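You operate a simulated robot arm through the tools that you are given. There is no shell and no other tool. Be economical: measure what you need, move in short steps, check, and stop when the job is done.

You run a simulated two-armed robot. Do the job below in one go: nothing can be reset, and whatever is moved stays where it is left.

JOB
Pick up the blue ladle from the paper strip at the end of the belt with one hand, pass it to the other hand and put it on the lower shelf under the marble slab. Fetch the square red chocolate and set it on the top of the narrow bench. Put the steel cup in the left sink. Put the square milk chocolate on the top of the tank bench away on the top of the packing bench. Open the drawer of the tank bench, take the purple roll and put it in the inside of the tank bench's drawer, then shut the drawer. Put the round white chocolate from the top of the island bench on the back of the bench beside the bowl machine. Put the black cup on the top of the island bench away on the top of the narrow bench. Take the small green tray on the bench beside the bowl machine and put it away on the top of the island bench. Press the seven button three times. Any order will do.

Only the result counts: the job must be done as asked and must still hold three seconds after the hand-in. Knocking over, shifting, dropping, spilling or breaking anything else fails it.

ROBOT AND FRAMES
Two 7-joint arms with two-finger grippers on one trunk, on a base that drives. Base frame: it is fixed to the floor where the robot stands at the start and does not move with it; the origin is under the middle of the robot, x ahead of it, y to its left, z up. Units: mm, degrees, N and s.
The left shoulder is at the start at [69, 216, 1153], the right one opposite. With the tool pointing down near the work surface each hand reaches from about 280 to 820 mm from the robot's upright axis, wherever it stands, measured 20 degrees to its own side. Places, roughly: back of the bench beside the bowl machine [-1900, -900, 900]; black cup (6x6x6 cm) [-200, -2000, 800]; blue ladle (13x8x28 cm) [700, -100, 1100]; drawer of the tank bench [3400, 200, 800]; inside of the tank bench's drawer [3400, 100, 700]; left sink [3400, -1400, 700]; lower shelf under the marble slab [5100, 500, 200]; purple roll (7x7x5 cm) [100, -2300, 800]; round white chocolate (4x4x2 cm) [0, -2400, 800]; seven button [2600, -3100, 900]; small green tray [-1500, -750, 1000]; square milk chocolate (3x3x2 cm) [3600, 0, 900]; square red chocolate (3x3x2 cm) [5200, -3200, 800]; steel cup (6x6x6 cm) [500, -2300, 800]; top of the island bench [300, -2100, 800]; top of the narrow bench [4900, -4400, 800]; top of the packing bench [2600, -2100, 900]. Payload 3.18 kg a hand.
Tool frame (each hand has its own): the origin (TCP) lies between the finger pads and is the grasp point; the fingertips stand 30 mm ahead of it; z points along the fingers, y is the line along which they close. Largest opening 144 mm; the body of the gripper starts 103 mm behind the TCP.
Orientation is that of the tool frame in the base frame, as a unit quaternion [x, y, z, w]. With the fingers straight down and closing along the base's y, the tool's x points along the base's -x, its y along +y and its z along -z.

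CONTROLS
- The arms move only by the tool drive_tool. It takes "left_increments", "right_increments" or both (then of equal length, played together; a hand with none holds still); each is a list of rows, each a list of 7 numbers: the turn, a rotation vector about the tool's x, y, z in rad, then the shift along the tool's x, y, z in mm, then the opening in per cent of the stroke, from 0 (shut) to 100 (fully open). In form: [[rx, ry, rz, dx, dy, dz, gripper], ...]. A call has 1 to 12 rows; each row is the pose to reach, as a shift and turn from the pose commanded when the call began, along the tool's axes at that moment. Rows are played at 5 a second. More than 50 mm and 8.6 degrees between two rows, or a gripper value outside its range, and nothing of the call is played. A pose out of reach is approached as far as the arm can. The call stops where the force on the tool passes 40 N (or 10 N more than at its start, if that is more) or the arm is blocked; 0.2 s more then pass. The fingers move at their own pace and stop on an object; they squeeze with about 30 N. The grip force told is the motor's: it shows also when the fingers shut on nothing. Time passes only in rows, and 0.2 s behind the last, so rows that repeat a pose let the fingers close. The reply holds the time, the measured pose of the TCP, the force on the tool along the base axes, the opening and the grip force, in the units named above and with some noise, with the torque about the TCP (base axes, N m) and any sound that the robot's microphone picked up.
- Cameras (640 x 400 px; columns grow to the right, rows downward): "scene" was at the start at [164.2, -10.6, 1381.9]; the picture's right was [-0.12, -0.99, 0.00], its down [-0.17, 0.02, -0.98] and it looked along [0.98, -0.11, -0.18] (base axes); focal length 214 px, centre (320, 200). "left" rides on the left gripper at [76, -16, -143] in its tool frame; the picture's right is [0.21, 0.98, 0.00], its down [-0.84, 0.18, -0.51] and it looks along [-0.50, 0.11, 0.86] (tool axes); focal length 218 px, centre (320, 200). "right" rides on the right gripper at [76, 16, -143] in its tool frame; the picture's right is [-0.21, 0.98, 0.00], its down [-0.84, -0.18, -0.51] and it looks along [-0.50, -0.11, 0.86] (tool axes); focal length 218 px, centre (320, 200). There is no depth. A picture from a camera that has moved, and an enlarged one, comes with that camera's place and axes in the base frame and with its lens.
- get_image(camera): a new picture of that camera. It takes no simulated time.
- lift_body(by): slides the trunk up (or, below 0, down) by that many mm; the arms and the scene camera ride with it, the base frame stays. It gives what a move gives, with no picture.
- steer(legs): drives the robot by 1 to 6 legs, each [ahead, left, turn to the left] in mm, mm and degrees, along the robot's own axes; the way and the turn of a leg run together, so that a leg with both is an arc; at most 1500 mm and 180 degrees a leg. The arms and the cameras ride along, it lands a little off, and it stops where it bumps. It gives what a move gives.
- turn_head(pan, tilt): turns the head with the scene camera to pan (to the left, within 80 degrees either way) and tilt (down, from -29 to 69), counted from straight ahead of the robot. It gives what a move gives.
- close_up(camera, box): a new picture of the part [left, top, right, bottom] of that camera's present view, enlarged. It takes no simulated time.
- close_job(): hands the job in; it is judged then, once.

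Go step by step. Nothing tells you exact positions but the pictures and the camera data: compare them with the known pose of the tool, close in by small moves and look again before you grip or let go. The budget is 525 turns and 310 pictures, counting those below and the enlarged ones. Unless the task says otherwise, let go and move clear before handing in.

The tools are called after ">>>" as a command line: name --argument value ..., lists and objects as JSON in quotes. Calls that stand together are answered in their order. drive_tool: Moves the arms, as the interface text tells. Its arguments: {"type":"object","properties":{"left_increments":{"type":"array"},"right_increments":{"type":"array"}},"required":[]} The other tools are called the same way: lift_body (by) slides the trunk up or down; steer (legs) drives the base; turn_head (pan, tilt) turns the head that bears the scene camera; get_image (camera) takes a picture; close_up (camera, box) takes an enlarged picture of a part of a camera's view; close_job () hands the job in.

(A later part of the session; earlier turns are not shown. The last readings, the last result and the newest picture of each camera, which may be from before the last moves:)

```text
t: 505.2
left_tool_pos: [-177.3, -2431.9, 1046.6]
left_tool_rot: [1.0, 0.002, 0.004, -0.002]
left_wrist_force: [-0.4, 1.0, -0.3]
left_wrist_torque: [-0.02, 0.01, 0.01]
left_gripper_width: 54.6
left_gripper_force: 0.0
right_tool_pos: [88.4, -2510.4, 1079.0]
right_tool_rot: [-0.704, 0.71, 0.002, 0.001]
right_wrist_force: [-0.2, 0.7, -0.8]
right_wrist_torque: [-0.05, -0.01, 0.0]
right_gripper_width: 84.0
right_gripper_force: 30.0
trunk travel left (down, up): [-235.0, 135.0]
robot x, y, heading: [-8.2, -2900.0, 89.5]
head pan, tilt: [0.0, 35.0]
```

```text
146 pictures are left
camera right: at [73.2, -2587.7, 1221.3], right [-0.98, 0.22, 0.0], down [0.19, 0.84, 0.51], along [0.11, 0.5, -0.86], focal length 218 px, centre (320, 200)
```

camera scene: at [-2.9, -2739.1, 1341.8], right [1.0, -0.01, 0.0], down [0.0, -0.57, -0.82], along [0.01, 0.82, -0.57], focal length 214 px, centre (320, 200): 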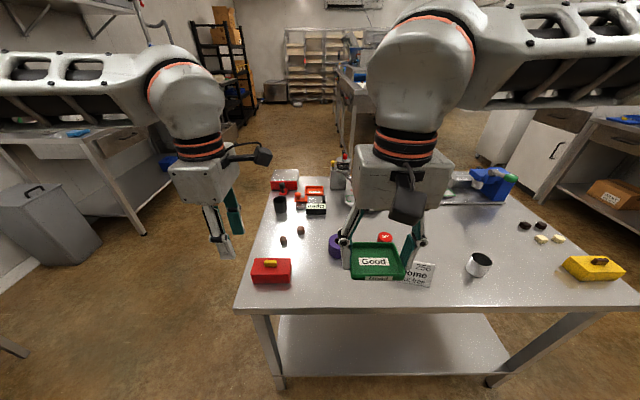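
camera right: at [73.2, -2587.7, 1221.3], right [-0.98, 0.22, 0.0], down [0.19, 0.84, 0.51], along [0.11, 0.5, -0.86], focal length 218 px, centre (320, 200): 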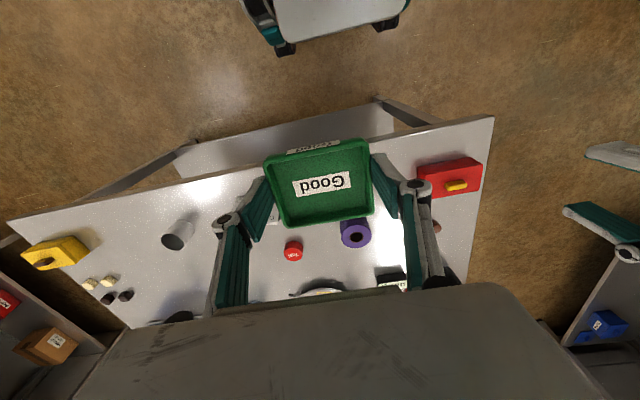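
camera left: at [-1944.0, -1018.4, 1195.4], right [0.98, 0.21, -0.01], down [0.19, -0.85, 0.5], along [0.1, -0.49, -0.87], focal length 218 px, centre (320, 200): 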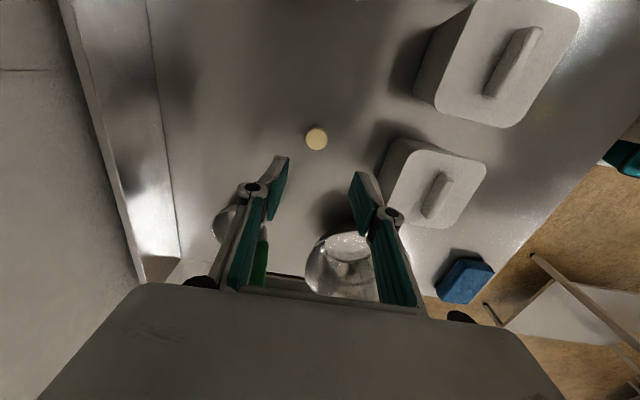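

The tray goes to the free spot near (90,-2375), south of the roll. Moving over it and lowering.

>>> drive_tool --right_increments '[[0, 0, 0, -35, -1, 20, 35], [0, 0, 0, -70, -1, 45, 35], [0, 0, 0, -105, -2, 75, 35], [0, 0, 0, -130, -2, 110, 35], [0, 0, 0, -135, -2, 150, 35], [0, 0, 0, -135, -2, 190, 35], [0, 0, 0, -135, -2, 220, 35]]'

>>> get_image --camera "right"

>>> close_up --camera "scene" --box '[240, 170, 440, 310]'

```text
t: 506.8
left_tool_pos: [-176.1, -2434.1, 1046.9]
left_tool_rot: [1.0, 0.002, 0.004, -0.003]
left_wrist_force: [0.5, -0.1, -0.2]
left_wrist_torque: [-0.03, -0.03, 0.01]
left_gripper_width: 54.6
left_gripper_force: 0.0
right_tool_pos: [90.8, -2375.0, 859.2]
right_tool_rot: [-0.704, 0.711, 0.001, 0.0]
right_wrist_force: [0.3, 0.2, -0.6]
right_wrist_torque: [-0.03, 0.0, -0.04]
right_gripper_width: 84.2
right_gripper_force: 30.7
trunk travel left (down, up): [-235.0, 135.0]
robot x, y, heading: [-6.1, -2895.9, 89.6]
head pan, tilt: [0.0, 35.0]
```

```text
145 pictures are left
camera right: at [75.2, -2452.1, 1002.2], right [-0.98, 0.22, 0.0], down [0.19, 0.84, 0.51], along [0.11, 0.5, -0.86], focal length 218 px, centre (320, 200)
```

right: 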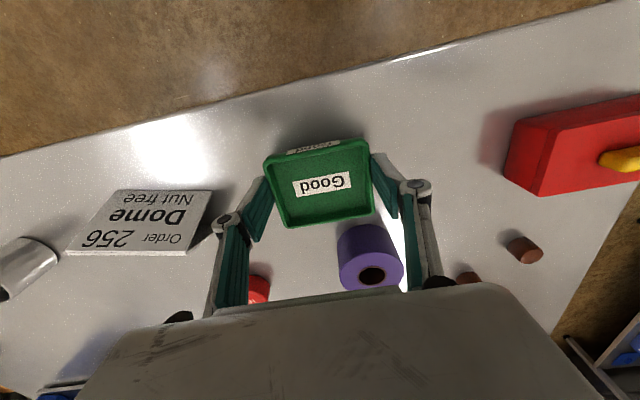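

```text
2.86 times, centred on (340, 240) of scene
camera zoom: at [-2.9, -2739.5, 1341.8], right [1.0, -0.01, 0.0], down [0.0, -0.57, -0.82], along [0.01, 0.82, -0.57], focal length 613 px, centre (263, 86)
```

zoom: 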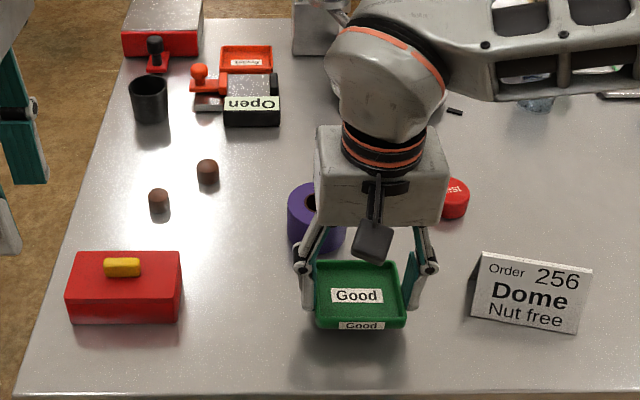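

>>> drive_tool --right_increments '[[0, 0, 0, 0, 0, 10, 35], [0, 0, 0, 0, 0, 18, 35], [0, 0, 0, 0, 0, 23, 35], [0, 0, 0, 0, 0, 27, 35], [0, 0, 0, 0, 0, 31, 35]]'

>>> close_up --camera "scene" --box '[300, 220, 420, 310]'

```text
t: 508.0
left_tool_pos: [-175.5, -2434.4, 1047.5]
left_tool_rot: [1.0, 0.002, 0.003, -0.003]
left_wrist_force: [-0.3, -0.4, 0.6]
left_wrist_torque: [0.0, 0.01, -0.01]
left_gripper_width: 54.9
left_gripper_force: 0.0
right_tool_pos: [92.0, -2374.5, 831.8]
right_tool_rot: [-0.704, 0.71, 0.004, 0.002]
right_wrist_force: [4.1, 1.8, 23.1]
right_wrist_torque: [0.09, -0.2, -0.11]
right_gripper_width: 84.8
right_gripper_force: 30.3
trunk travel left (down, up): [-235.0, 135.0]
robot x, y, heading: [-5.9, -2899.3, 89.5]
head pan, tilt: [0.0, 35.0]
```

```text
4.44 times, centred on (360, 265) of scene
camera zoom: at [-2.8, -2741.3, 1342.5], right [1.0, -0.01, 0.0], down [0.0, -0.57, -0.82], along [0.01, 0.82, -0.57], focal length 953 px, centre (142, -89)
```

zoom: 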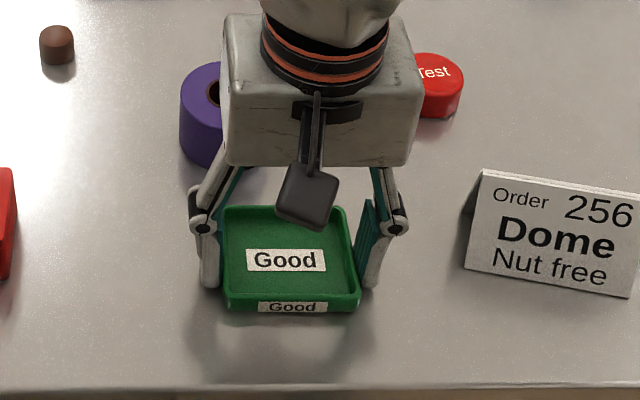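

On the table. Opening to release and rising.

>>> drive_tool --right_increments '[[0, 0, 0, 0, 0, -1, 35], [0, 0, 0, 0, 0, -1, 68], [0, 0, 0, 0, 0, -1, 75], [0, 0, 0, 0, 0, -1, 75], [0, 0, 0, 0, 0, -20, 75], [0, 0, 0, 0, 0, -60, 75], [0, 0, 0, 0, 0, -105, 75], [0, 0, 0, 0, 0, -150, 75], [0, 0, 0, 0, 0, -195, 75]]'

>>> get_image --camera "scene"

>>> get_image --camera "right"

```text
t: 510.0
left_tool_pos: [-176.2, -2433.7, 1048.3]
left_tool_rot: [1.0, 0.003, 0.003, -0.003]
left_wrist_force: [-0.8, -0.8, 0.4]
left_wrist_torque: [0.01, 0.02, 0.01]
left_gripper_width: 54.5
left_gripper_force: 0.0
right_tool_pos: [92.1, -2380.8, 1022.0]
right_tool_rot: [-0.705, 0.71, 0.002, 0.0]
right_wrist_force: [0.1, 0.8, 0.9]
right_wrist_torque: [0.0, -0.01, -0.01]
right_gripper_width: 108.1
right_gripper_force: 0.0
trunk travel left (down, up): [-235.0, 135.0]
robot x, y, heading: [-5.1, -2899.9, 89.3]
head pan, tilt: [0.0, 35.0]
```

```text
142 pictures are left
camera scene: at [-3.1, -2740.9, 1342.2], right [1.0, -0.01, 0.0], down [0.0, -0.57, -0.82], along [0.01, 0.82, -0.57], focal length 214 px, centre (320, 200)
```

scene: 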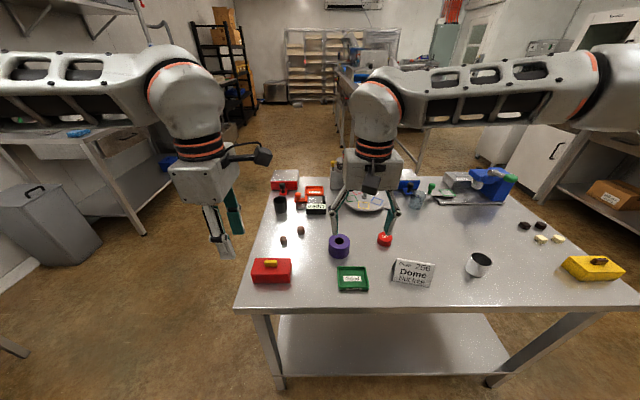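

```text
141 pictures are left
camera right: at [76.8, -2457.4, 1165.1], right [-0.98, 0.22, 0.0], down [0.19, 0.84, 0.51], along [0.11, 0.5, -0.86], focal length 218 px, centre (320, 200)
```

right: 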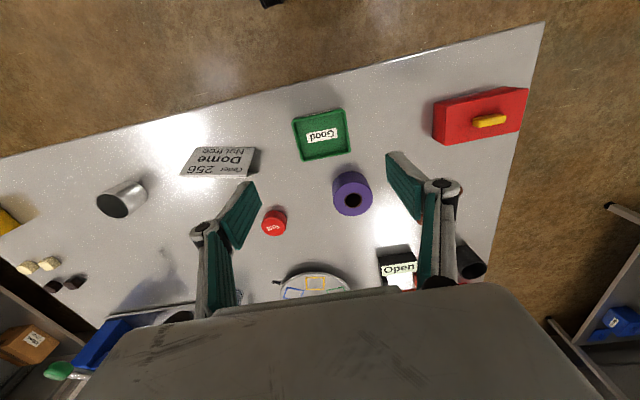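

The tray is on the island. Next trip: purple roll (left hand) and steel cup (right hand). I'll shift the base 150 mm right and move the left hand over the roll.

>>> steer --legs '[[0, -150, 0.5]]'

>>> drive_tool --right_increments '[[0, 0, 0, 0, -40, -10, 75], [0, 0, 0, 0, -80, -20, 75], [0, 0, 0, 0, -120, -20, 75], [0, 0, 0, 0, -150, -20, 75], [0, 0, 0, 0, -180, -20, 75]]'

>>> drive_tool --left_increments '[[0, 0, 0, 20, -35, 0, 70], [0, 0, 0, 40, -75, 0, 70], [0, 0, 0, 60, -115, 0, 70], [0, 0, 0, 80, -150, 0, 70], [0, 0, 0, 88, -178, 20, 70], [0, 0, 0, 88, -178, 60, 70]]'

>>> get_image --camera "left"

>>> get_image --camera "scene"

```text
t: 511.9
left_tool_pos: [-31.5, -2435.2, 1047.0]
left_tool_rot: [1.0, 0.008, 0.003, -0.002]
left_wrist_force: [0.1, 0.4, 0.1]
left_wrist_torque: [-0.03, -0.01, 0.01]
left_gripper_width: 54.8
left_gripper_force: 0.0
right_tool_pos: [237.2, -2377.5, 1021.6]
right_tool_rot: [0.708, -0.706, -0.003, 0.001]
right_wrist_force: [0.3, -0.1, -0.2]
right_wrist_torque: [0.03, 0.02, 0.0]
right_gripper_width: 107.9
right_gripper_force: 0.2
trunk travel left (down, up): [-235.0, 135.0]
robot x, y, heading: [145.1, -2897.3, 90.1]
head pan, tilt: [0.0, 35.0]
```

```text
t: 513.1
left_tool_pos: [-31.5, -2436.6, 1047.3]
left_tool_rot: [1.0, 0.008, 0.004, -0.004]
left_wrist_force: [0.1, -0.4, -1.6]
left_wrist_torque: [0.02, 0.02, -0.02]
left_gripper_width: 54.8
left_gripper_force: 0.1
right_tool_pos: [418.5, -2378.1, 1038.4]
right_tool_rot: [0.708, -0.706, -0.002, 0.0]
right_wrist_force: [0.0, -0.4, 0.2]
right_wrist_torque: [0.01, 0.03, -0.02]
right_gripper_width: 108.1
right_gripper_force: 0.1
trunk travel left (down, up): [-235.0, 135.0]
robot x, y, heading: [142.2, -2898.8, 90.3]
head pan, tilt: [0.0, 35.0]
```

```text
t: 514.5
left_tool_pos: [49.5, -2254.6, 984.7]
left_tool_rot: [1.0, 0.009, 0.003, -0.002]
left_wrist_force: [-1.1, 0.2, 0.9]
left_wrist_torque: [-0.03, -0.02, 0.02]
left_gripper_width: 100.7
left_gripper_force: 0.1
right_tool_pos: [417.1, -2378.0, 1039.1]
right_tool_rot: [0.709, -0.705, -0.002, 0.0]
right_wrist_force: [0.0, 0.1, -0.6]
right_wrist_torque: [-0.02, -0.02, 0.01]
right_gripper_width: 107.9
right_gripper_force: 0.2
trunk travel left (down, up): [-235.0, 135.0]
robot x, y, heading: [144.7, -2903.5, 90.2]
head pan, tilt: [0.0, 35.0]
```

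```text
140 pictures are left
camera left: at [124.4, -2237.8, 1128.5], right [0.23, -0.97, 0.0], down [-0.84, -0.2, 0.5], along [-0.49, -0.11, -0.87], focal length 218 px, centre (320, 200)
```

left: 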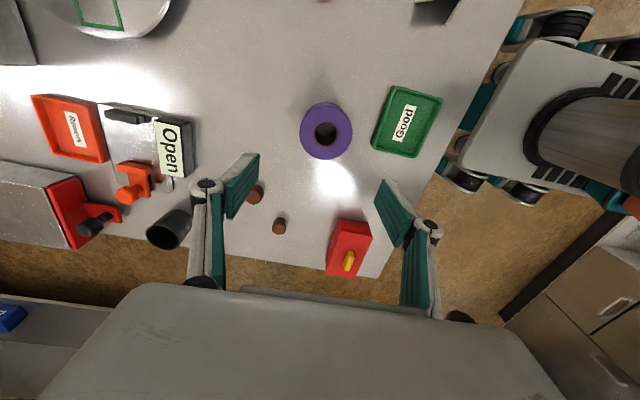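

```text
139 pictures are left
camera scene: at [144.0, -2739.6, 1341.7], right [1.0, 0.0, 0.0], down [0.0, -0.57, -0.82], along [0.0, 0.82, -0.57], focal length 214 px, centre (320, 200)
```

scene: 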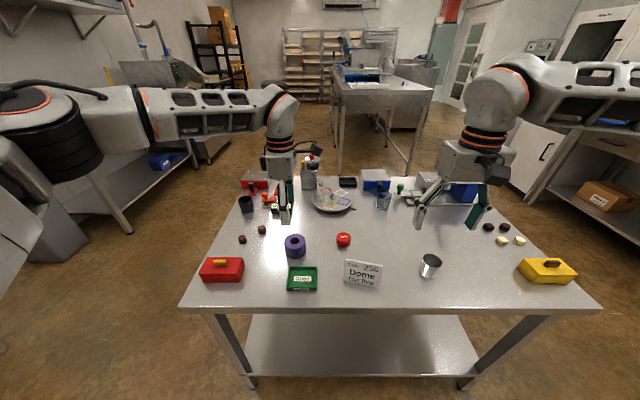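

Roll centre at (65,-2258). Adjusting and descending around it.

>>> drive_tool --left_increments '[[0, 0, 0, 15, 3, 30, 70], [0, 0, 0, 15, 3, 70, 70], [0, 0, 0, 15, 3, 105, 70], [0, 0, 0, 15, 3, 130, 70], [0, 0, 0, 15, 3, 145, 70]]'

>>> get_image --camera "left"

```text
t: 515.7
left_tool_pos: [71.4, -2260.4, 843.7]
left_tool_rot: [1.0, 0.008, 0.003, -0.004]
left_wrist_force: [0.3, -0.4, 0.0]
left_wrist_torque: [-0.01, -0.01, 0.0]
left_gripper_width: 101.0
left_gripper_force: 0.0
right_tool_pos: [416.5, -2379.6, 1038.3]
right_tool_rot: [0.708, -0.706, -0.002, 0.0]
right_wrist_force: [-0.3, 1.0, -0.3]
right_wrist_torque: [-0.03, 0.0, -0.01]
right_gripper_width: 107.8
right_gripper_force: 0.3
trunk travel left (down, up): [-235.0, 135.0]
robot x, y, heading: [143.5, -2901.5, 90.5]
head pan, tilt: [0.0, 35.0]
```

```text
138 pictures are left
camera left: at [145.2, -2243.7, 986.6], right [0.22, -0.97, 0.0], down [-0.84, -0.2, 0.5], along [-0.49, -0.11, -0.87], focal length 218 px, centre (320, 200)
```

left: 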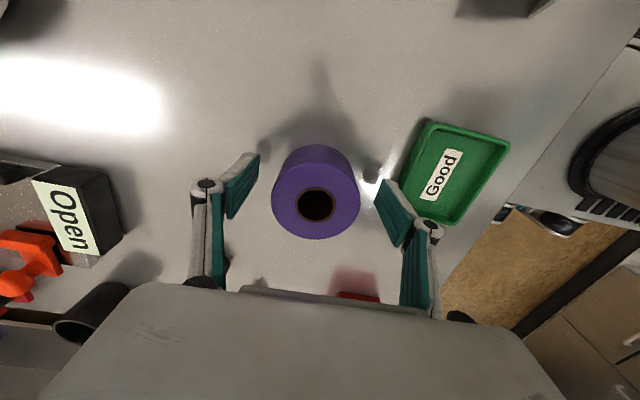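

>>> drive_tool --left_increments '[[0, 0, 0, -6, 0, 3, 70], [0, 0, 0, -6, 0, 5, 60], [0, 0, 0, -6, 0, 5, 50], [0, 0, 0, -6, 0, 5, 40], [0, 0, 0, -6, 0, 5, 30], [0, 0, 0, -6, 0, 5, 25], [0, 0, 0, -6, 0, 5, 25]]'

>>> drive_tool --left_increments '[[0, 0, 0, 0, 0, -5, 20], [0, 0, 0, 0, 0, -15, 20], [0, 0, 0, 0, 0, -30, 20], [0, 0, 0, 0, 0, -55, 20], [0, 0, 0, 0, 0, -90, 20], [0, 0, 0, 0, 0, -130, 20], [0, 0, 0, 0, 0, -170, 20], [0, 0, 0, 0, 0, -200, 20]]'

>>> get_image --camera "left"

```text
t: 517.3
left_tool_pos: [63.3, -2259.9, 840.5]
left_tool_rot: [1.0, 0.008, 0.003, -0.004]
left_wrist_force: [0.4, -0.1, 1.2]
left_wrist_torque: [0.07, -0.02, -0.01]
left_gripper_width: 66.8
left_gripper_force: 29.6
right_tool_pos: [417.9, -2377.7, 1038.6]
right_tool_rot: [0.708, -0.706, -0.001, -0.001]
right_wrist_force: [-0.7, -0.1, -1.2]
right_wrist_torque: [0.0, 0.01, 0.0]
right_gripper_width: 108.0
right_gripper_force: 0.0
trunk travel left (down, up): [-235.0, 135.0]
robot x, y, heading: [142.4, -2894.7, 90.3]
head pan, tilt: [0.0, 35.0]
```

```text
t: 519.1
left_tool_pos: [63.5, -2260.7, 1041.5]
left_tool_rot: [1.0, 0.008, 0.003, -0.003]
left_wrist_force: [-0.8, -0.8, -1.7]
left_wrist_torque: [0.03, -0.02, 0.02]
left_gripper_width: 66.7
left_gripper_force: 30.0
right_tool_pos: [417.6, -2380.6, 1037.6]
right_tool_rot: [0.708, -0.706, -0.003, -0.001]
right_wrist_force: [0.7, 0.1, 0.4]
right_wrist_torque: [0.04, -0.01, 0.0]
right_gripper_width: 107.9
right_gripper_force: 0.1
trunk travel left (down, up): [-235.0, 135.0]
robot x, y, heading: [147.0, -2896.8, 90.1]
head pan, tilt: [0.0, 35.0]
```

```text
137 pictures are left
camera left: at [138.1, -2244.9, 1184.7], right [0.22, -0.97, 0.0], down [-0.84, -0.2, 0.5], along [-0.49, -0.11, -0.87], focal length 218 px, centre (320, 200)
```

left: 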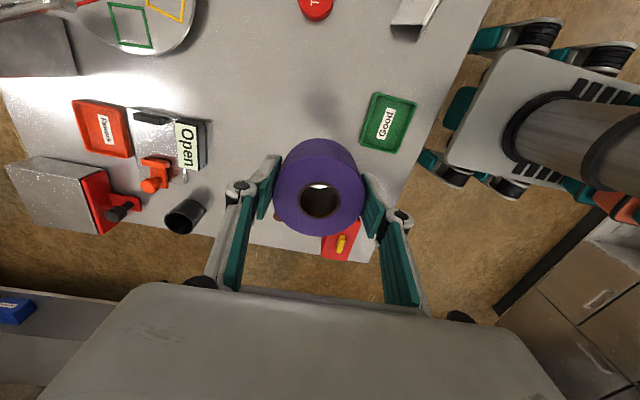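

Roll is held. Now the steel cup with the right hand.

>>> get_image --camera "right"

```text
136 pictures are left
camera right: at [402.7, -2456.9, 1181.2], right [-0.98, 0.2, 0.0], down [0.18, 0.84, 0.51], along [0.1, 0.5, -0.86], focal length 218 px, centre (320, 200)
```

right: 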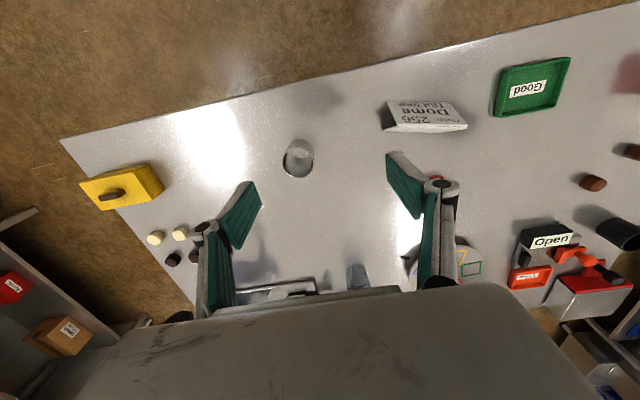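

>>> drive_tool --right_increments '[[0, 0, 0, -18, -22, 20, 75], [0, 0, 0, -36, -44, 40, 75], [0, 0, 0, -36, -44, 85, 75], [0, 0, 0, -36, -44, 125, 75]]'

>>> get_image --camera "right"

```text
t: 520.1
left_tool_pos: [62.2, -2260.4, 1040.0]
left_tool_rot: [1.0, 0.008, 0.003, -0.002]
left_wrist_force: [-0.3, 0.1, -0.6]
left_wrist_torque: [0.01, 0.01, 0.02]
left_gripper_width: 66.7
left_gripper_force: 30.2
right_tool_pos: [460.3, -2342.0, 914.6]
right_tool_rot: [0.708, -0.706, -0.002, 0.0]
right_wrist_force: [-0.3, 0.3, 0.1]
right_wrist_torque: [-0.02, 0.01, -0.02]
right_gripper_width: 107.7
right_gripper_force: 0.1
trunk travel left (down, up): [-235.0, 135.0]
robot x, y, heading: [142.0, -2894.8, 90.3]
head pan, tilt: [0.0, 35.0]
```

```text
135 pictures are left
camera right: at [445.9, -2418.5, 1056.6], right [-0.98, 0.21, 0.0], down [0.18, 0.84, 0.51], along [0.1, 0.5, -0.86], focal length 218 px, centre (320, 200)
```

right: 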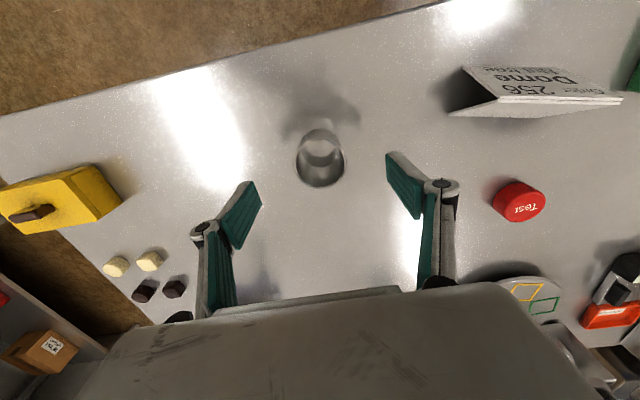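

>>> drive_tool --right_increments '[[0, 0, 0, 2, 0, 30, 75], [0, 0, 0, 2, 0, 55, 75], [0, 0, 0, 2, 0, 72, 75], [0, 0, 0, 2, 0, 76, 65], [0, 0, 0, 2, 0, 76, 50], [0, 0, 0, 2, 0, 76, 40], [0, 0, 0, 2, 0, 76, 30], [0, 0, 0, 2, 0, 76, 25], [0, 0, 0, 2, 0, 76, 25]]'

>>> get_image --camera "right"

```text
t: 522.1
left_tool_pos: [62.2, -2259.7, 1040.2]
left_tool_rot: [1.0, 0.007, 0.004, -0.003]
left_wrist_force: [0.0, 0.3, -0.7]
left_wrist_torque: [0.0, -0.03, -0.02]
left_gripper_width: 66.6
left_gripper_force: 29.9
right_tool_pos: [458.9, -2343.5, 838.7]
right_tool_rot: [0.708, -0.706, -0.002, -0.001]
right_wrist_force: [-0.2, 0.0, -0.2]
right_wrist_torque: [-0.04, 0.01, 0.0]
right_gripper_width: 50.2
right_gripper_force: 30.5
trunk travel left (down, up): [-235.0, 135.0]
robot x, y, heading: [143.8, -2896.8, 90.2]
head pan, tilt: [0.0, 35.0]
```

```text
134 pictures are left
camera right: at [444.7, -2421.3, 981.6], right [-0.98, 0.2, 0.0], down [0.18, 0.84, 0.51], along [0.1, 0.5, -0.86], focal length 218 px, centre (320, 200)
```

right: 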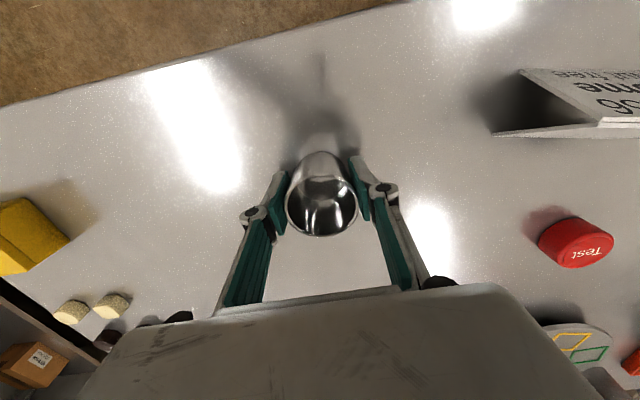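

Cup gripped at 50 mm. Lifting and retracting both hands.

>>> drive_tool --right_increments '[[0, 0, 0, 0, 0, -5, 20], [0, 0, 0, 0, 0, -15, 20], [0, 0, 0, 0, 0, -30, 20], [0, 0, 0, 0, 0, -60, 20], [0, 0, 0, 0, 0, -100, 20], [0, 0, 0, 0, 0, -140, 20], [0, 0, 0, 20, 0, -180, 20], [0, 0, 0, 40, 0, -210, 20], [0, 0, 0, 60, 0, -230, 20]]' --left_increments '[[0, 0, 0, 0, 0, 0, 20], [0, 0, 0, 0, 0, 0, 20], [0, 0, 0, 0, 20, 0, 20], [0, 0, 0, 0, 40, 0, 20], [0, 0, 0, 0, 65, 0, 20], [0, 0, 0, 0, 90, 0, 20], [0, 0, 0, 0, 115, 0, 20], [0, 0, 0, 0, 135, 0, 20], [0, 0, 0, 0, 150, 0, 20]]'

>>> get_image --camera "scene"

```text
t: 524.1
left_tool_pos: [63.6, -2410.0, 1039.4]
left_tool_rot: [1.0, 0.008, 0.003, -0.004]
left_wrist_force: [0.5, 0.5, -1.4]
left_wrist_torque: [0.02, -0.05, -0.02]
left_gripper_width: 66.9
left_gripper_force: 30.0
right_tool_pos: [457.0, -2404.7, 1070.4]
right_tool_rot: [0.709, -0.706, -0.002, 0.0]
right_wrist_force: [-0.6, 0.1, -0.1]
right_wrist_torque: [0.05, -0.01, 0.03]
right_gripper_width: 50.3
right_gripper_force: 30.1
trunk travel left (down, up): [-235.0, 135.0]
robot x, y, heading: [145.4, -2899.3, 90.4]
head pan, tilt: [0.0, 35.0]
```

```text
133 pictures are left
camera scene: at [144.3, -2741.2, 1342.1], right [1.0, 0.0, 0.0], down [0.0, -0.57, -0.82], along [0.0, 0.82, -0.57], focal length 214 px, centre (320, 200)
```

scene: 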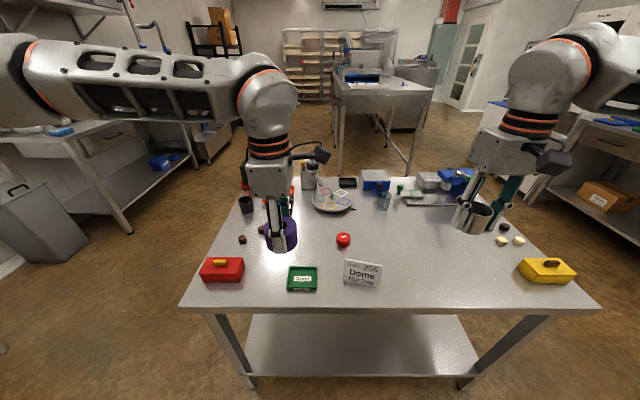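

Both items held. Driving back around to the aisle.

>>> steer --legs '[[-120, 0, 0], [0, -1500, -0.4], [0, -60, 0]]'

>>> steer --legs '[[1500, 0, 0], [900, 0, 0]]'

>>> get_image --camera "scene"

```text
t: 539.1
left_tool_pos: [1617.3, -2498.1, 1038.0]
left_tool_rot: [1.0, 0.023, 0.004, -0.003]
left_wrist_force: [0.1, 0.2, -0.7]
left_wrist_torque: [-0.01, 0.0, 0.01]
left_gripper_width: 66.7
left_gripper_force: 30.0
right_tool_pos: [2011.4, -2480.3, 1069.5]
right_tool_rot: [0.719, -0.695, -0.002, 0.0]
right_wrist_force: [0.5, -0.1, -0.5]
right_wrist_torque: [-0.03, 0.02, -0.01]
right_gripper_width: 50.3
right_gripper_force: 30.6
trunk travel left (down, up): [-235.0, 135.0]
robot x, y, heading: [1712.3, -2983.1, 91.8]
head pan, tilt: [0.0, 35.0]
```

```text
t: 550.9
left_tool_pos: [1469.9, -112.9, 1038.1]
left_tool_rot: [0.999, 0.041, 0.003, -0.003]
left_wrist_force: [0.7, 0.6, -0.6]
left_wrist_torque: [-0.03, -0.03, 0.0]
left_gripper_width: 66.3
left_gripper_force: 29.8
right_tool_pos: [1864.0, -79.9, 1069.3]
right_tool_rot: [0.731, -0.682, -0.002, -0.001]
right_wrist_force: [-0.1, -0.3, -2.0]
right_wrist_torque: [-0.02, 0.0, -0.01]
right_gripper_width: 49.8
right_gripper_force: 29.9
trunk travel left (down, up): [-235.0, 135.0]
robot x, y, heading: [1587.0, -597.2, 94.0]
head pan, tilt: [0.0, 35.0]
```

```text
132 pictures are left
camera scene: at [1573.6, -437.3, 1341.9], right [1.0, 0.07, 0.0], down [0.04, -0.57, -0.82], along [-0.06, 0.82, -0.57], focal length 214 px, centre (320, 200)
```

scene: 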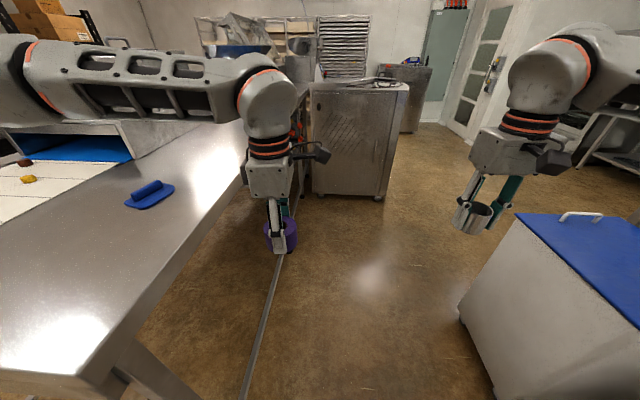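

>>> steer --legs '[[0, -150, -4], [1080, 0, 0]]'

>>> steer --legs '[[0, 0, -90], [0, 350, 0]]'

>>> get_image --camera "scene"

```text
t: 552.7
left_tool_pos: [1632.7, -102.5, 1038.5]
left_tool_rot: [1.0, 0.008, 0.004, -0.002]
left_wrist_force: [-0.1, 0.1, -2.1]
left_wrist_torque: [0.0, 0.0, 0.02]
left_gripper_width: 66.4
left_gripper_force: 29.3
right_tool_pos: [2024.9, -93.6, 1068.0]
right_tool_rot: [0.711, -0.703, 0.001, 0.0]
right_wrist_force: [0.1, -0.3, -0.5]
right_wrist_torque: [-0.02, 0.02, 0.0]
right_gripper_width: 50.1
right_gripper_force: 30.7
trunk travel left (down, up): [-235.0, 135.0]
robot x, y, heading: [1719.0, -592.9, 90.4]
head pan, tilt: [0.0, 35.0]
stopped in leg 1: the robot was blocked; the commanded pose is now the measured one
```

```text
t: 553.5
left_tool_pos: [1635.8, -101.6, 1037.4]
left_tool_rot: [1.0, 0.005, 0.005, -0.002]
left_wrist_force: [-0.1, 0.4, -0.8]
left_wrist_torque: [0.03, 0.01, -0.01]
left_gripper_width: 66.7
left_gripper_force: 30.1
right_tool_pos: [2027.5, -95.3, 1065.6]
right_tool_rot: [0.711, -0.703, 0.005, 0.0]
right_wrist_force: [0.2, 0.1, -0.4]
right_wrist_torque: [0.01, -0.01, -0.01]
right_gripper_width: 50.0
right_gripper_force: 29.8
trunk travel left (down, up): [-235.0, 135.0]
robot x, y, heading: [1714.0, -591.4, 90.0]
head pan, tilt: [0.0, 35.0]
stopped in leg 1: the robot was blocked; the commanded pose is now the measured one
```

```text
131 pictures are left
camera scene: at [1715.4, -430.4, 1341.7], right [1.0, 0.0, 0.0], down [0.0, -0.57, -0.82], along [0.0, 0.82, -0.57], focal length 214 px, centre (320, 200)
```

scene: 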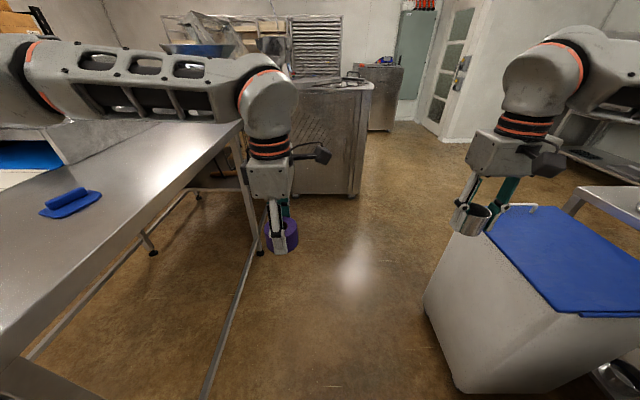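

The right elbow touched the cabinet. I'll shift left 60 mm, advance past it, then shift back right.

>>> steer --legs '[[0, 70, 0], [500, 0, 0]]'

>>> get_image --camera "scene"

```text
t: 557.3
left_tool_pos: [1578.2, 393.8, 1039.0]
left_tool_rot: [1.0, -0.001, 0.004, -0.004]
left_wrist_force: [1.0, 0.1, -0.1]
left_wrist_torque: [0.0, -0.02, 0.02]
left_gripper_width: 66.6
left_gripper_force: 29.5
right_tool_pos: [1969.2, 394.8, 1067.9]
right_tool_rot: [-0.706, 0.708, -0.004, 0.0]
right_wrist_force: [0.0, 0.2, -0.3]
right_wrist_torque: [-0.06, 0.02, 0.01]
right_gripper_width: 49.9
right_gripper_force: 30.3
trunk travel left (down, up): [-235.0, 135.0]
robot x, y, heading: [1647.3, -95.0, 89.2]
head pan, tilt: [0.0, 35.0]
```

```text
130 pictures are left
camera scene: at [1653.5, 64.2, 1341.9], right [1.0, -0.01, 0.0], down [-0.01, -0.57, -0.82], along [0.01, 0.82, -0.57], focal length 214 px, centre (320, 200)
```

scene: 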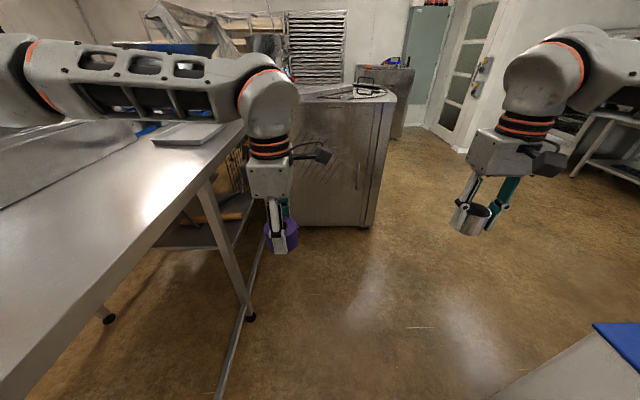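

>>> steer --legs '[[530, -100, 0], [0, 0, -89], [0, 380, 0]]'

>>> get_image --camera "scene"

```text
t: 567.6
left_tool_pos: [2244.6, 887.1, 1038.9]
left_tool_rot: [0.714, -0.7, 0.005, 0.0]
left_wrist_force: [0.2, 0.5, -0.8]
left_wrist_torque: [0.01, 0.0, 0.01]
left_gripper_width: 66.2
left_gripper_force: 29.9
right_tool_pos: [2253.1, 496.9, 1065.4]
right_tool_rot: [-0.01, 1.0, -0.003, -0.001]
right_wrist_force: [-1.2, -0.2, -0.6]
right_wrist_torque: [0.03, 0.01, 0.01]
right_gripper_width: 49.7
right_gripper_force: 30.0
trunk travel left (down, up): [-235.0, 135.0]
robot x, y, heading: [1756.9, 802.8, 0.7]
head pan, tilt: [0.0, 35.0]
```

```text
129 pictures are left
camera scene: at [1916.3, 805.7, 1341.9], right [0.01, -1.0, 0.0], down [-0.57, -0.01, -0.82], along [0.82, 0.01, -0.57], focal length 214 px, centre (320, 200)
```

scene: 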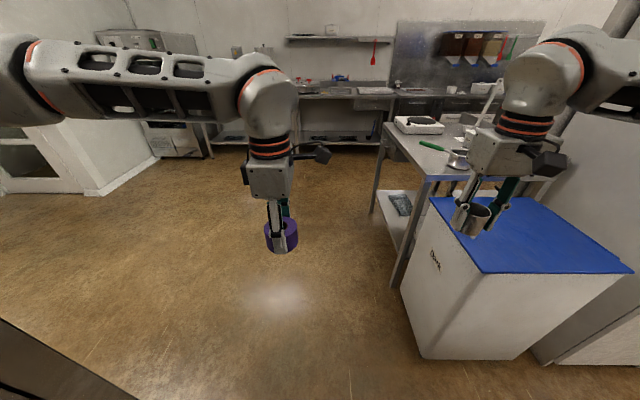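

>>> steer --legs '[[0, 110, -0.7], [1500, 0, 0], [950, 0, 0]]'

>>> steer --legs '[[0, 0, -90]]'

>>> get_image --camera "scene"

```text
t: 580.9
left_tool_pos: [4702.0, 950.4, 1038.5]
left_tool_rot: [0.708, -0.706, 0.004, 0.0]
left_wrist_force: [1.1, 0.0, -1.9]
left_wrist_torque: [-0.04, -0.01, 0.01]
left_gripper_width: 65.9
left_gripper_force: 30.1
right_tool_pos: [4705.3, 560.0, 1066.4]
right_tool_rot: [0.0, 1.0, -0.003, -0.003]
right_wrist_force: [0.6, 0.3, -0.7]
right_wrist_torque: [0.0, 0.02, 0.02]
right_gripper_width: 47.2
right_gripper_force: 30.0
trunk travel left (down, up): [-235.0, 135.0]
robot x, y, heading: [4209.7, 876.5, -0.7]
head pan, tilt: [0.0, 35.0]
```

```text
t: 585.1
left_tool_pos: [4289.9, 387.7, 1038.3]
left_tool_rot: [-0.003, 1.0, -0.003, -0.003]
left_wrist_force: [-0.7, -1.2, 0.2]
left_wrist_torque: [0.01, 0.02, 0.01]
left_gripper_width: 66.0
left_gripper_force: 30.4
right_tool_pos: [3899.3, 384.2, 1065.7]
right_tool_rot: [0.706, 0.708, 0.0, -0.004]
right_wrist_force: [0.0, 0.1, -0.2]
right_wrist_torque: [0.05, 0.03, 0.0]
right_gripper_width: 46.9
right_gripper_force: 30.6
trunk travel left (down, up): [-235.0, 135.0]
robot x, y, heading: [4214.6, 874.4, -90.6]
head pan, tilt: [0.0, 35.0]
```

```text
128 pictures are left
camera scene: at [4213.7, 717.6, 1341.9], right [-1.0, 0.0, 0.0], down [0.0, 0.57, -0.82], along [0.0, -0.82, -0.57], focal length 214 px, centre (320, 200)
```

scene: 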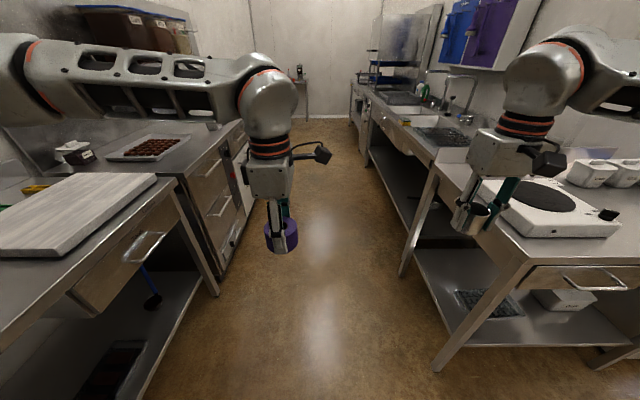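

The cup's grip width has shrunk slightly; checking it with the right camera.

>>> get_image --camera "right"

```text
127 pictures are left
camera right: at [3915.7, 458.9, 1209.7], right [0.98, -0.2, -0.01], down [-0.17, -0.85, 0.5], along [-0.11, -0.49, -0.86], focal length 218 px, centre (320, 200)
```

right: 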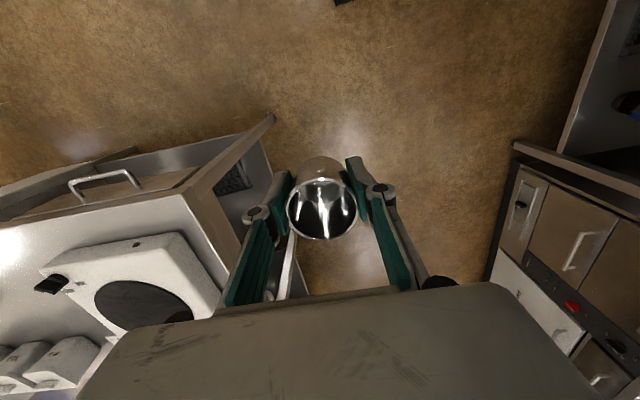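

Cup is fine. Driving down the aisle to the sinks and turning to face them.

>>> steer --legs '[[1500, 60, 0.6], [1000, 0, 0], [0, 0, -90]]'

>>> get_image --camera "scene"

```text
refused: leg 1 is longer than a leg can be; nothing moved
```

```text
126 pictures are left
camera scene: at [4213.7, 717.6, 1341.9], right [-1.0, 0.0, 0.0], down [0.0, 0.57, -0.82], along [0.0, -0.82, -0.57], focal length 214 px, centre (320, 200)
```

scene: 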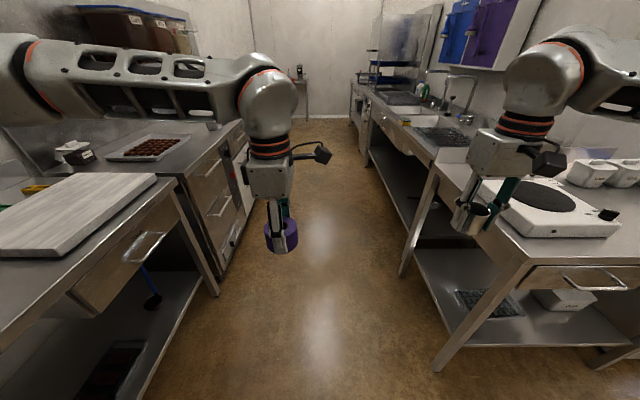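

>>> steer --legs '[[1400, 60, 0.6], [1100, 0, 0], [0, 0, -90]]'

>>> get_image --camera "scene"

```text
t: 601.2
left_tool_pos: [3745.0, -1693.3, 1038.1]
left_tool_rot: [0.714, 0.701, 0.001, -0.004]
left_wrist_force: [-0.7, 0.1, -0.8]
left_wrist_torque: [0.0, 0.01, -0.02]
left_gripper_width: 65.6
left_gripper_force: 30.1
right_tool_pos: [3750.1, -1302.7, 1066.9]
right_tool_rot: [1.0, -0.009, 0.002, -0.002]
right_wrist_force: [-0.4, -0.2, 0.1]
right_wrist_torque: [0.02, -0.03, 0.0]
right_gripper_width: 46.4
right_gripper_force: 30.3
trunk travel left (down, up): [-235.0, 135.0]
robot x, y, heading: [4232.7, -1627.2, 178.8]
head pan, tilt: [0.0, 35.0]
```

```text
125 pictures are left
camera scene: at [4078.6, -1623.7, 1341.9], right [0.03, 1.0, 0.0], down [0.57, -0.02, -0.82], along [-0.82, 0.02, -0.57], focal length 214 px, centre (320, 200)
```

scene: 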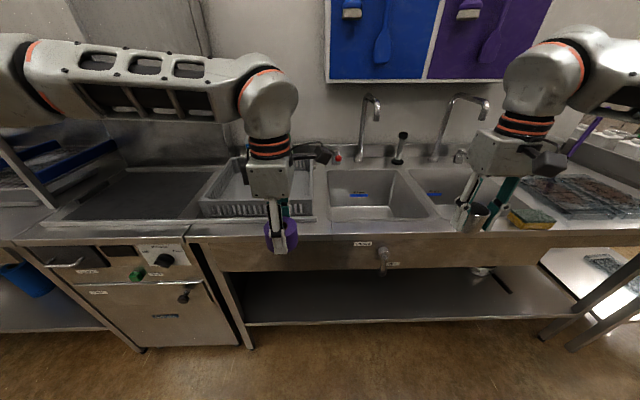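

The left sink basin spans x 3170–3540, y −1575…−1230. I'll move closer with the right hand at y≈−1400.

>>> steer --legs '[[200, 97, 1.2]]'

>>> get_image --camera "right"

>>> get_image --camera "scene"

```text
t: 602.8
left_tool_pos: [3573.5, -1785.3, 1033.2]
left_tool_rot: [0.708, 0.706, 0.001, 0.001]
left_wrist_force: [-0.3, 0.2, -1.2]
left_wrist_torque: [0.0, 0.0, 0.02]
left_gripper_width: 65.8
left_gripper_force: 29.9
right_tool_pos: [3567.9, -1396.8, 1068.6]
right_tool_rot: [1.0, 0.0, -0.001, -0.002]
right_wrist_force: [-0.5, -0.8, 0.2]
right_wrist_torque: [-0.01, -0.01, -0.02]
right_gripper_width: 46.9
right_gripper_force: 29.9
trunk travel left (down, up): [-235.0, 135.0]
robot x, y, heading: [4051.7, -1712.9, 179.7]
head pan, tilt: [0.0, 35.0]
stopped in leg 1: the robot was blocked; the commanded pose is now the measured one
```

```text
124 pictures are left
camera right: at [3645.3, -1413.3, 1211.6], right [-0.21, -0.98, 0.0], down [-0.84, 0.18, 0.51], along [-0.5, 0.11, -0.86], focal length 218 px, centre (320, 200)
```

right: 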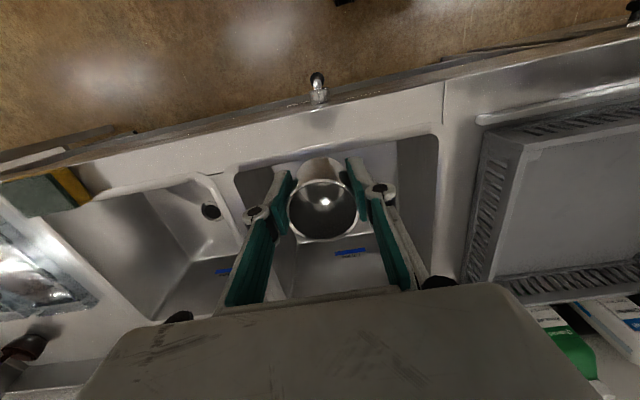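

```text
123 pictures are left
camera scene: at [3903.7, -1710.4, 1343.2], right [0.01, 1.0, 0.0], down [0.57, -0.01, -0.82], along [-0.82, 0.0, -0.57], focal length 214 px, centre (320, 200)
```

scene: 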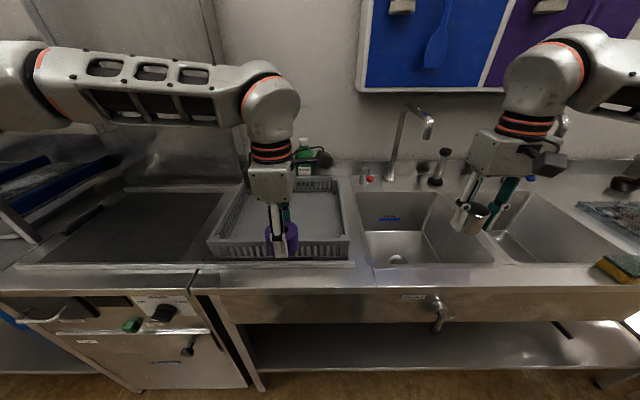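

>>> close_up --camera "scene" --box '[340, 170, 520, 290]'

```text
3.33 times, centred on (430, 230) of scene
camera zoom: at [3903.7, -1710.4, 1343.2], right [0.01, 1.0, 0.0], down [0.57, -0.01, -0.82], along [-0.82, 0.0, -0.57], focal length 715 px, centre (-47, 100)
```

zoom: 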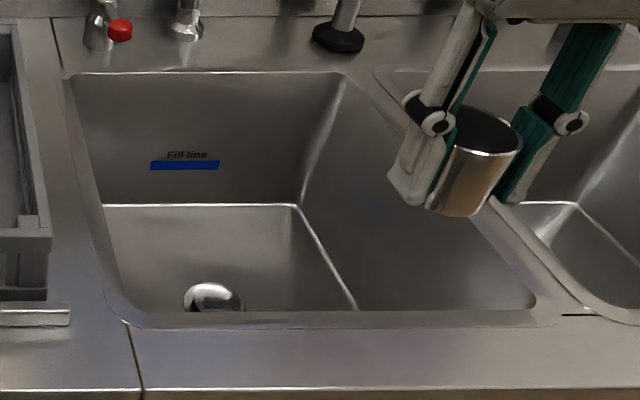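

The basin floor is at z≈660 with a domed plug near (3340,-1400). I'll put the cup beside it at about (3405,-1362); first moving above and lowering partway.

>>> drive_tool --right_increments '[[0, 0, 0, -40, -9, 0, 20], [0, 0, 0, -80, -18, 0, 20], [0, 0, 0, -120, -27, 0, 20], [0, 0, 0, -163, -35, 0, 20], [0, 0, 0, -163, -35, 40, 20], [0, 0, 0, -163, -35, 80, 20], [0, 0, 0, -163, -35, 120, 20], [0, 0, 0, -163, -35, 160, 20], [0, 0, 0, -163, -35, 190, 20]]'

>>> get_image --camera "right"

>>> close_up --camera "scene" --box '[340, 90, 540, 290]'

```text
t: 604.8
left_tool_pos: [3573.8, -1784.9, 1034.6]
left_tool_rot: [0.708, 0.706, 0.001, 0.001]
left_wrist_force: [1.0, -0.1, -0.8]
left_wrist_torque: [-0.01, 0.02, 0.01]
left_gripper_width: 65.4
left_gripper_force: 29.7
right_tool_pos: [3444.6, -1363.7, 967.6]
right_tool_rot: [1.0, 0.0, -0.003, -0.002]
right_wrist_force: [1.1, 0.1, -0.5]
right_wrist_torque: [-0.01, -0.02, -0.01]
right_gripper_width: 46.7
right_gripper_force: 30.2
right hand out of reach, approached as far as the arm can: row 2, 3, 4, 5, 6, 7, 8, 9
trunk travel left (down, up): [-235.0, 135.0]
robot x, y, heading: [4052.6, -1715.6, 179.5]
head pan, tilt: [0.0, 35.0]
```

```text
121 pictures are left
camera right: at [3523.0, -1381.7, 1110.2], right [-0.21, -0.98, 0.0], down [-0.84, 0.18, 0.51], along [-0.5, 0.11, -0.86], focal length 218 px, centre (320, 200)
```

right: 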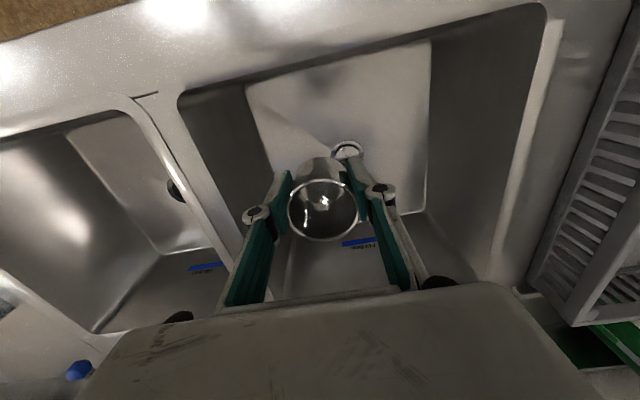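

```text
2.00 times, centred on (440, 190) of scene
camera zoom: at [3904.4, -1710.6, 1343.0], right [0.01, 1.0, 0.0], down [0.57, -0.01, -0.82], along [-0.82, 0.01, -0.57], focal length 429 px, centre (80, 220)
```

zoom: 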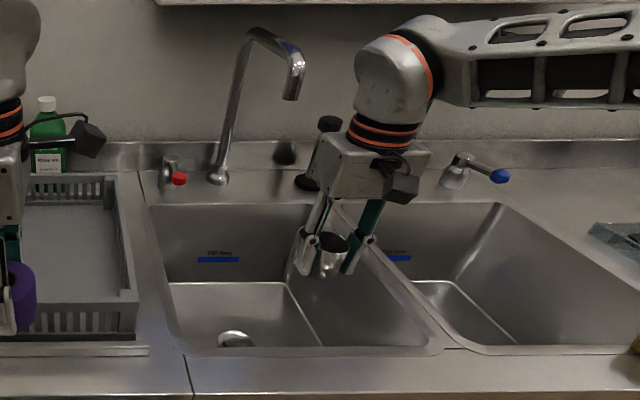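

At the reach limit. I'll pull the left hand back off the bench, shift the robot right, and lower the trunk for more reach.

>>> drive_tool --left_increments '[[0, 0, 0, 0, 35, -5, 20], [0, 0, 0, 0, 70, -10, 20], [0, 0, 0, 0, 105, -10, 20], [0, 0, 0, 0, 140, -10, 20], [0, 0, 0, 0, 170, -10, 20]]'

>>> steer --legs '[[-15, -150, 0.4]]'

>>> drive_tool --right_increments '[[0, 0, 0, -10, 35, -20, 20], [0, 0, 0, -20, 75, -30, 20], [0, 0, 0, -30, 115, -30, 20], [0, 0, 0, -35, 148, -30, 20]]'

>>> lift_body --by -100

>>> get_image --camera "scene"

```text
t: 606.0
left_tool_pos: [3744.4, -1792.5, 1045.4]
left_tool_rot: [0.705, 0.709, 0.005, -0.001]
left_wrist_force: [0.4, 0.8, -0.6]
left_wrist_torque: [-0.03, -0.03, 0.01]
left_gripper_width: 65.4
left_gripper_force: 29.7
right_tool_pos: [3445.9, -1370.8, 971.1]
right_tool_rot: [1.0, 0.001, -0.004, -0.003]
right_wrist_force: [0.4, 0.7, -0.2]
right_wrist_torque: [-0.02, -0.03, 0.0]
right_gripper_width: 46.7
right_gripper_force: 29.9
trunk travel left (down, up): [-235.0, 135.0]
robot x, y, heading: [4053.4, -1717.6, 179.6]
head pan, tilt: [0.0, 35.0]
```

```text
t: 608.0
left_tool_pos: [3752.1, -1642.4, 1041.7]
left_tool_rot: [0.706, 0.708, 0.004, 0.003]
left_wrist_force: [-0.3, -0.5, -1.3]
left_wrist_torque: [-0.02, 0.0, 0.01]
left_gripper_width: 65.4
left_gripper_force: 30.2
right_tool_pos: [3451.3, -1221.7, 964.7]
right_tool_rot: [1.0, 0.004, 0.002, -0.002]
right_wrist_force: [0.4, -0.7, -0.2]
right_wrist_torque: [-0.03, -0.01, -0.02]
right_gripper_width: 46.6
right_gripper_force: 30.1
trunk travel left (down, up): [-235.0, 135.0]
robot x, y, heading: [4066.6, -1566.0, 179.8]
head pan, tilt: [0.0, 35.0]
```

```text
t: 609.0
left_tool_pos: [3750.5, -1643.7, 1042.6]
left_tool_rot: [0.706, 0.709, 0.005, 0.002]
left_wrist_force: [0.2, -0.9, -0.9]
left_wrist_torque: [0.02, 0.01, 0.03]
left_gripper_width: 65.5
left_gripper_force: 30.0
right_tool_pos: [3413.6, -1369.4, 995.3]
right_tool_rot: [1.0, 0.003, 0.001, -0.004]
right_wrist_force: [0.0, -0.4, 0.0]
right_wrist_torque: [0.02, 0.04, 0.03]
right_gripper_width: 46.7
right_gripper_force: 29.9
trunk travel left (down, up): [-235.0, 135.0]
robot x, y, heading: [4066.7, -1568.7, 179.9]
head pan, tilt: [0.0, 35.0]
```

```text
t: 610.3
left_tool_pos: [3751.9, -1643.7, 944.1]
left_tool_rot: [0.706, 0.708, 0.003, 0.001]
left_wrist_force: [-0.4, -0.5, 0.2]
left_wrist_torque: [-0.01, 0.07, 0.02]
left_gripper_width: 65.5
left_gripper_force: 30.0
right_tool_pos: [3418.8, -1370.2, 896.0]
right_tool_rot: [1.0, 0.002, 0.0, -0.003]
right_wrist_force: [0.1, -0.3, 0.6]
right_wrist_torque: [-0.01, -0.01, -0.03]
right_gripper_width: 46.6
right_gripper_force: 29.5
trunk travel left (down, up): [-135.0, 235.0]
robot x, y, heading: [4067.2, -1567.5, 179.8]
head pan, tilt: [0.0, 35.0]
```

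```text
119 pictures are left
camera scene: at [3822.7, -1565.7, 1233.3], right [0.0, 1.0, 0.0], down [0.57, 0.0, -0.82], along [-0.82, 0.0, -0.57], focal length 214 px, centre (320, 200)
```

scene: 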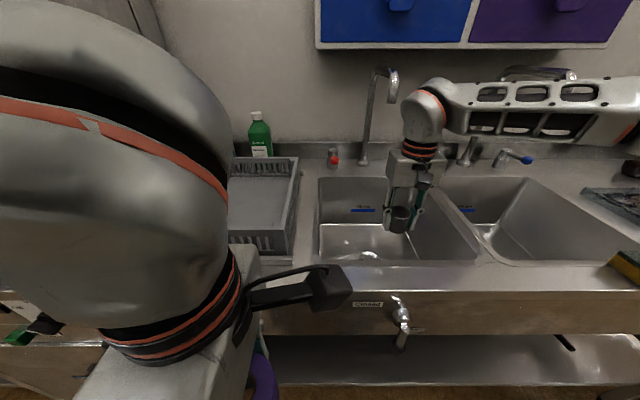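

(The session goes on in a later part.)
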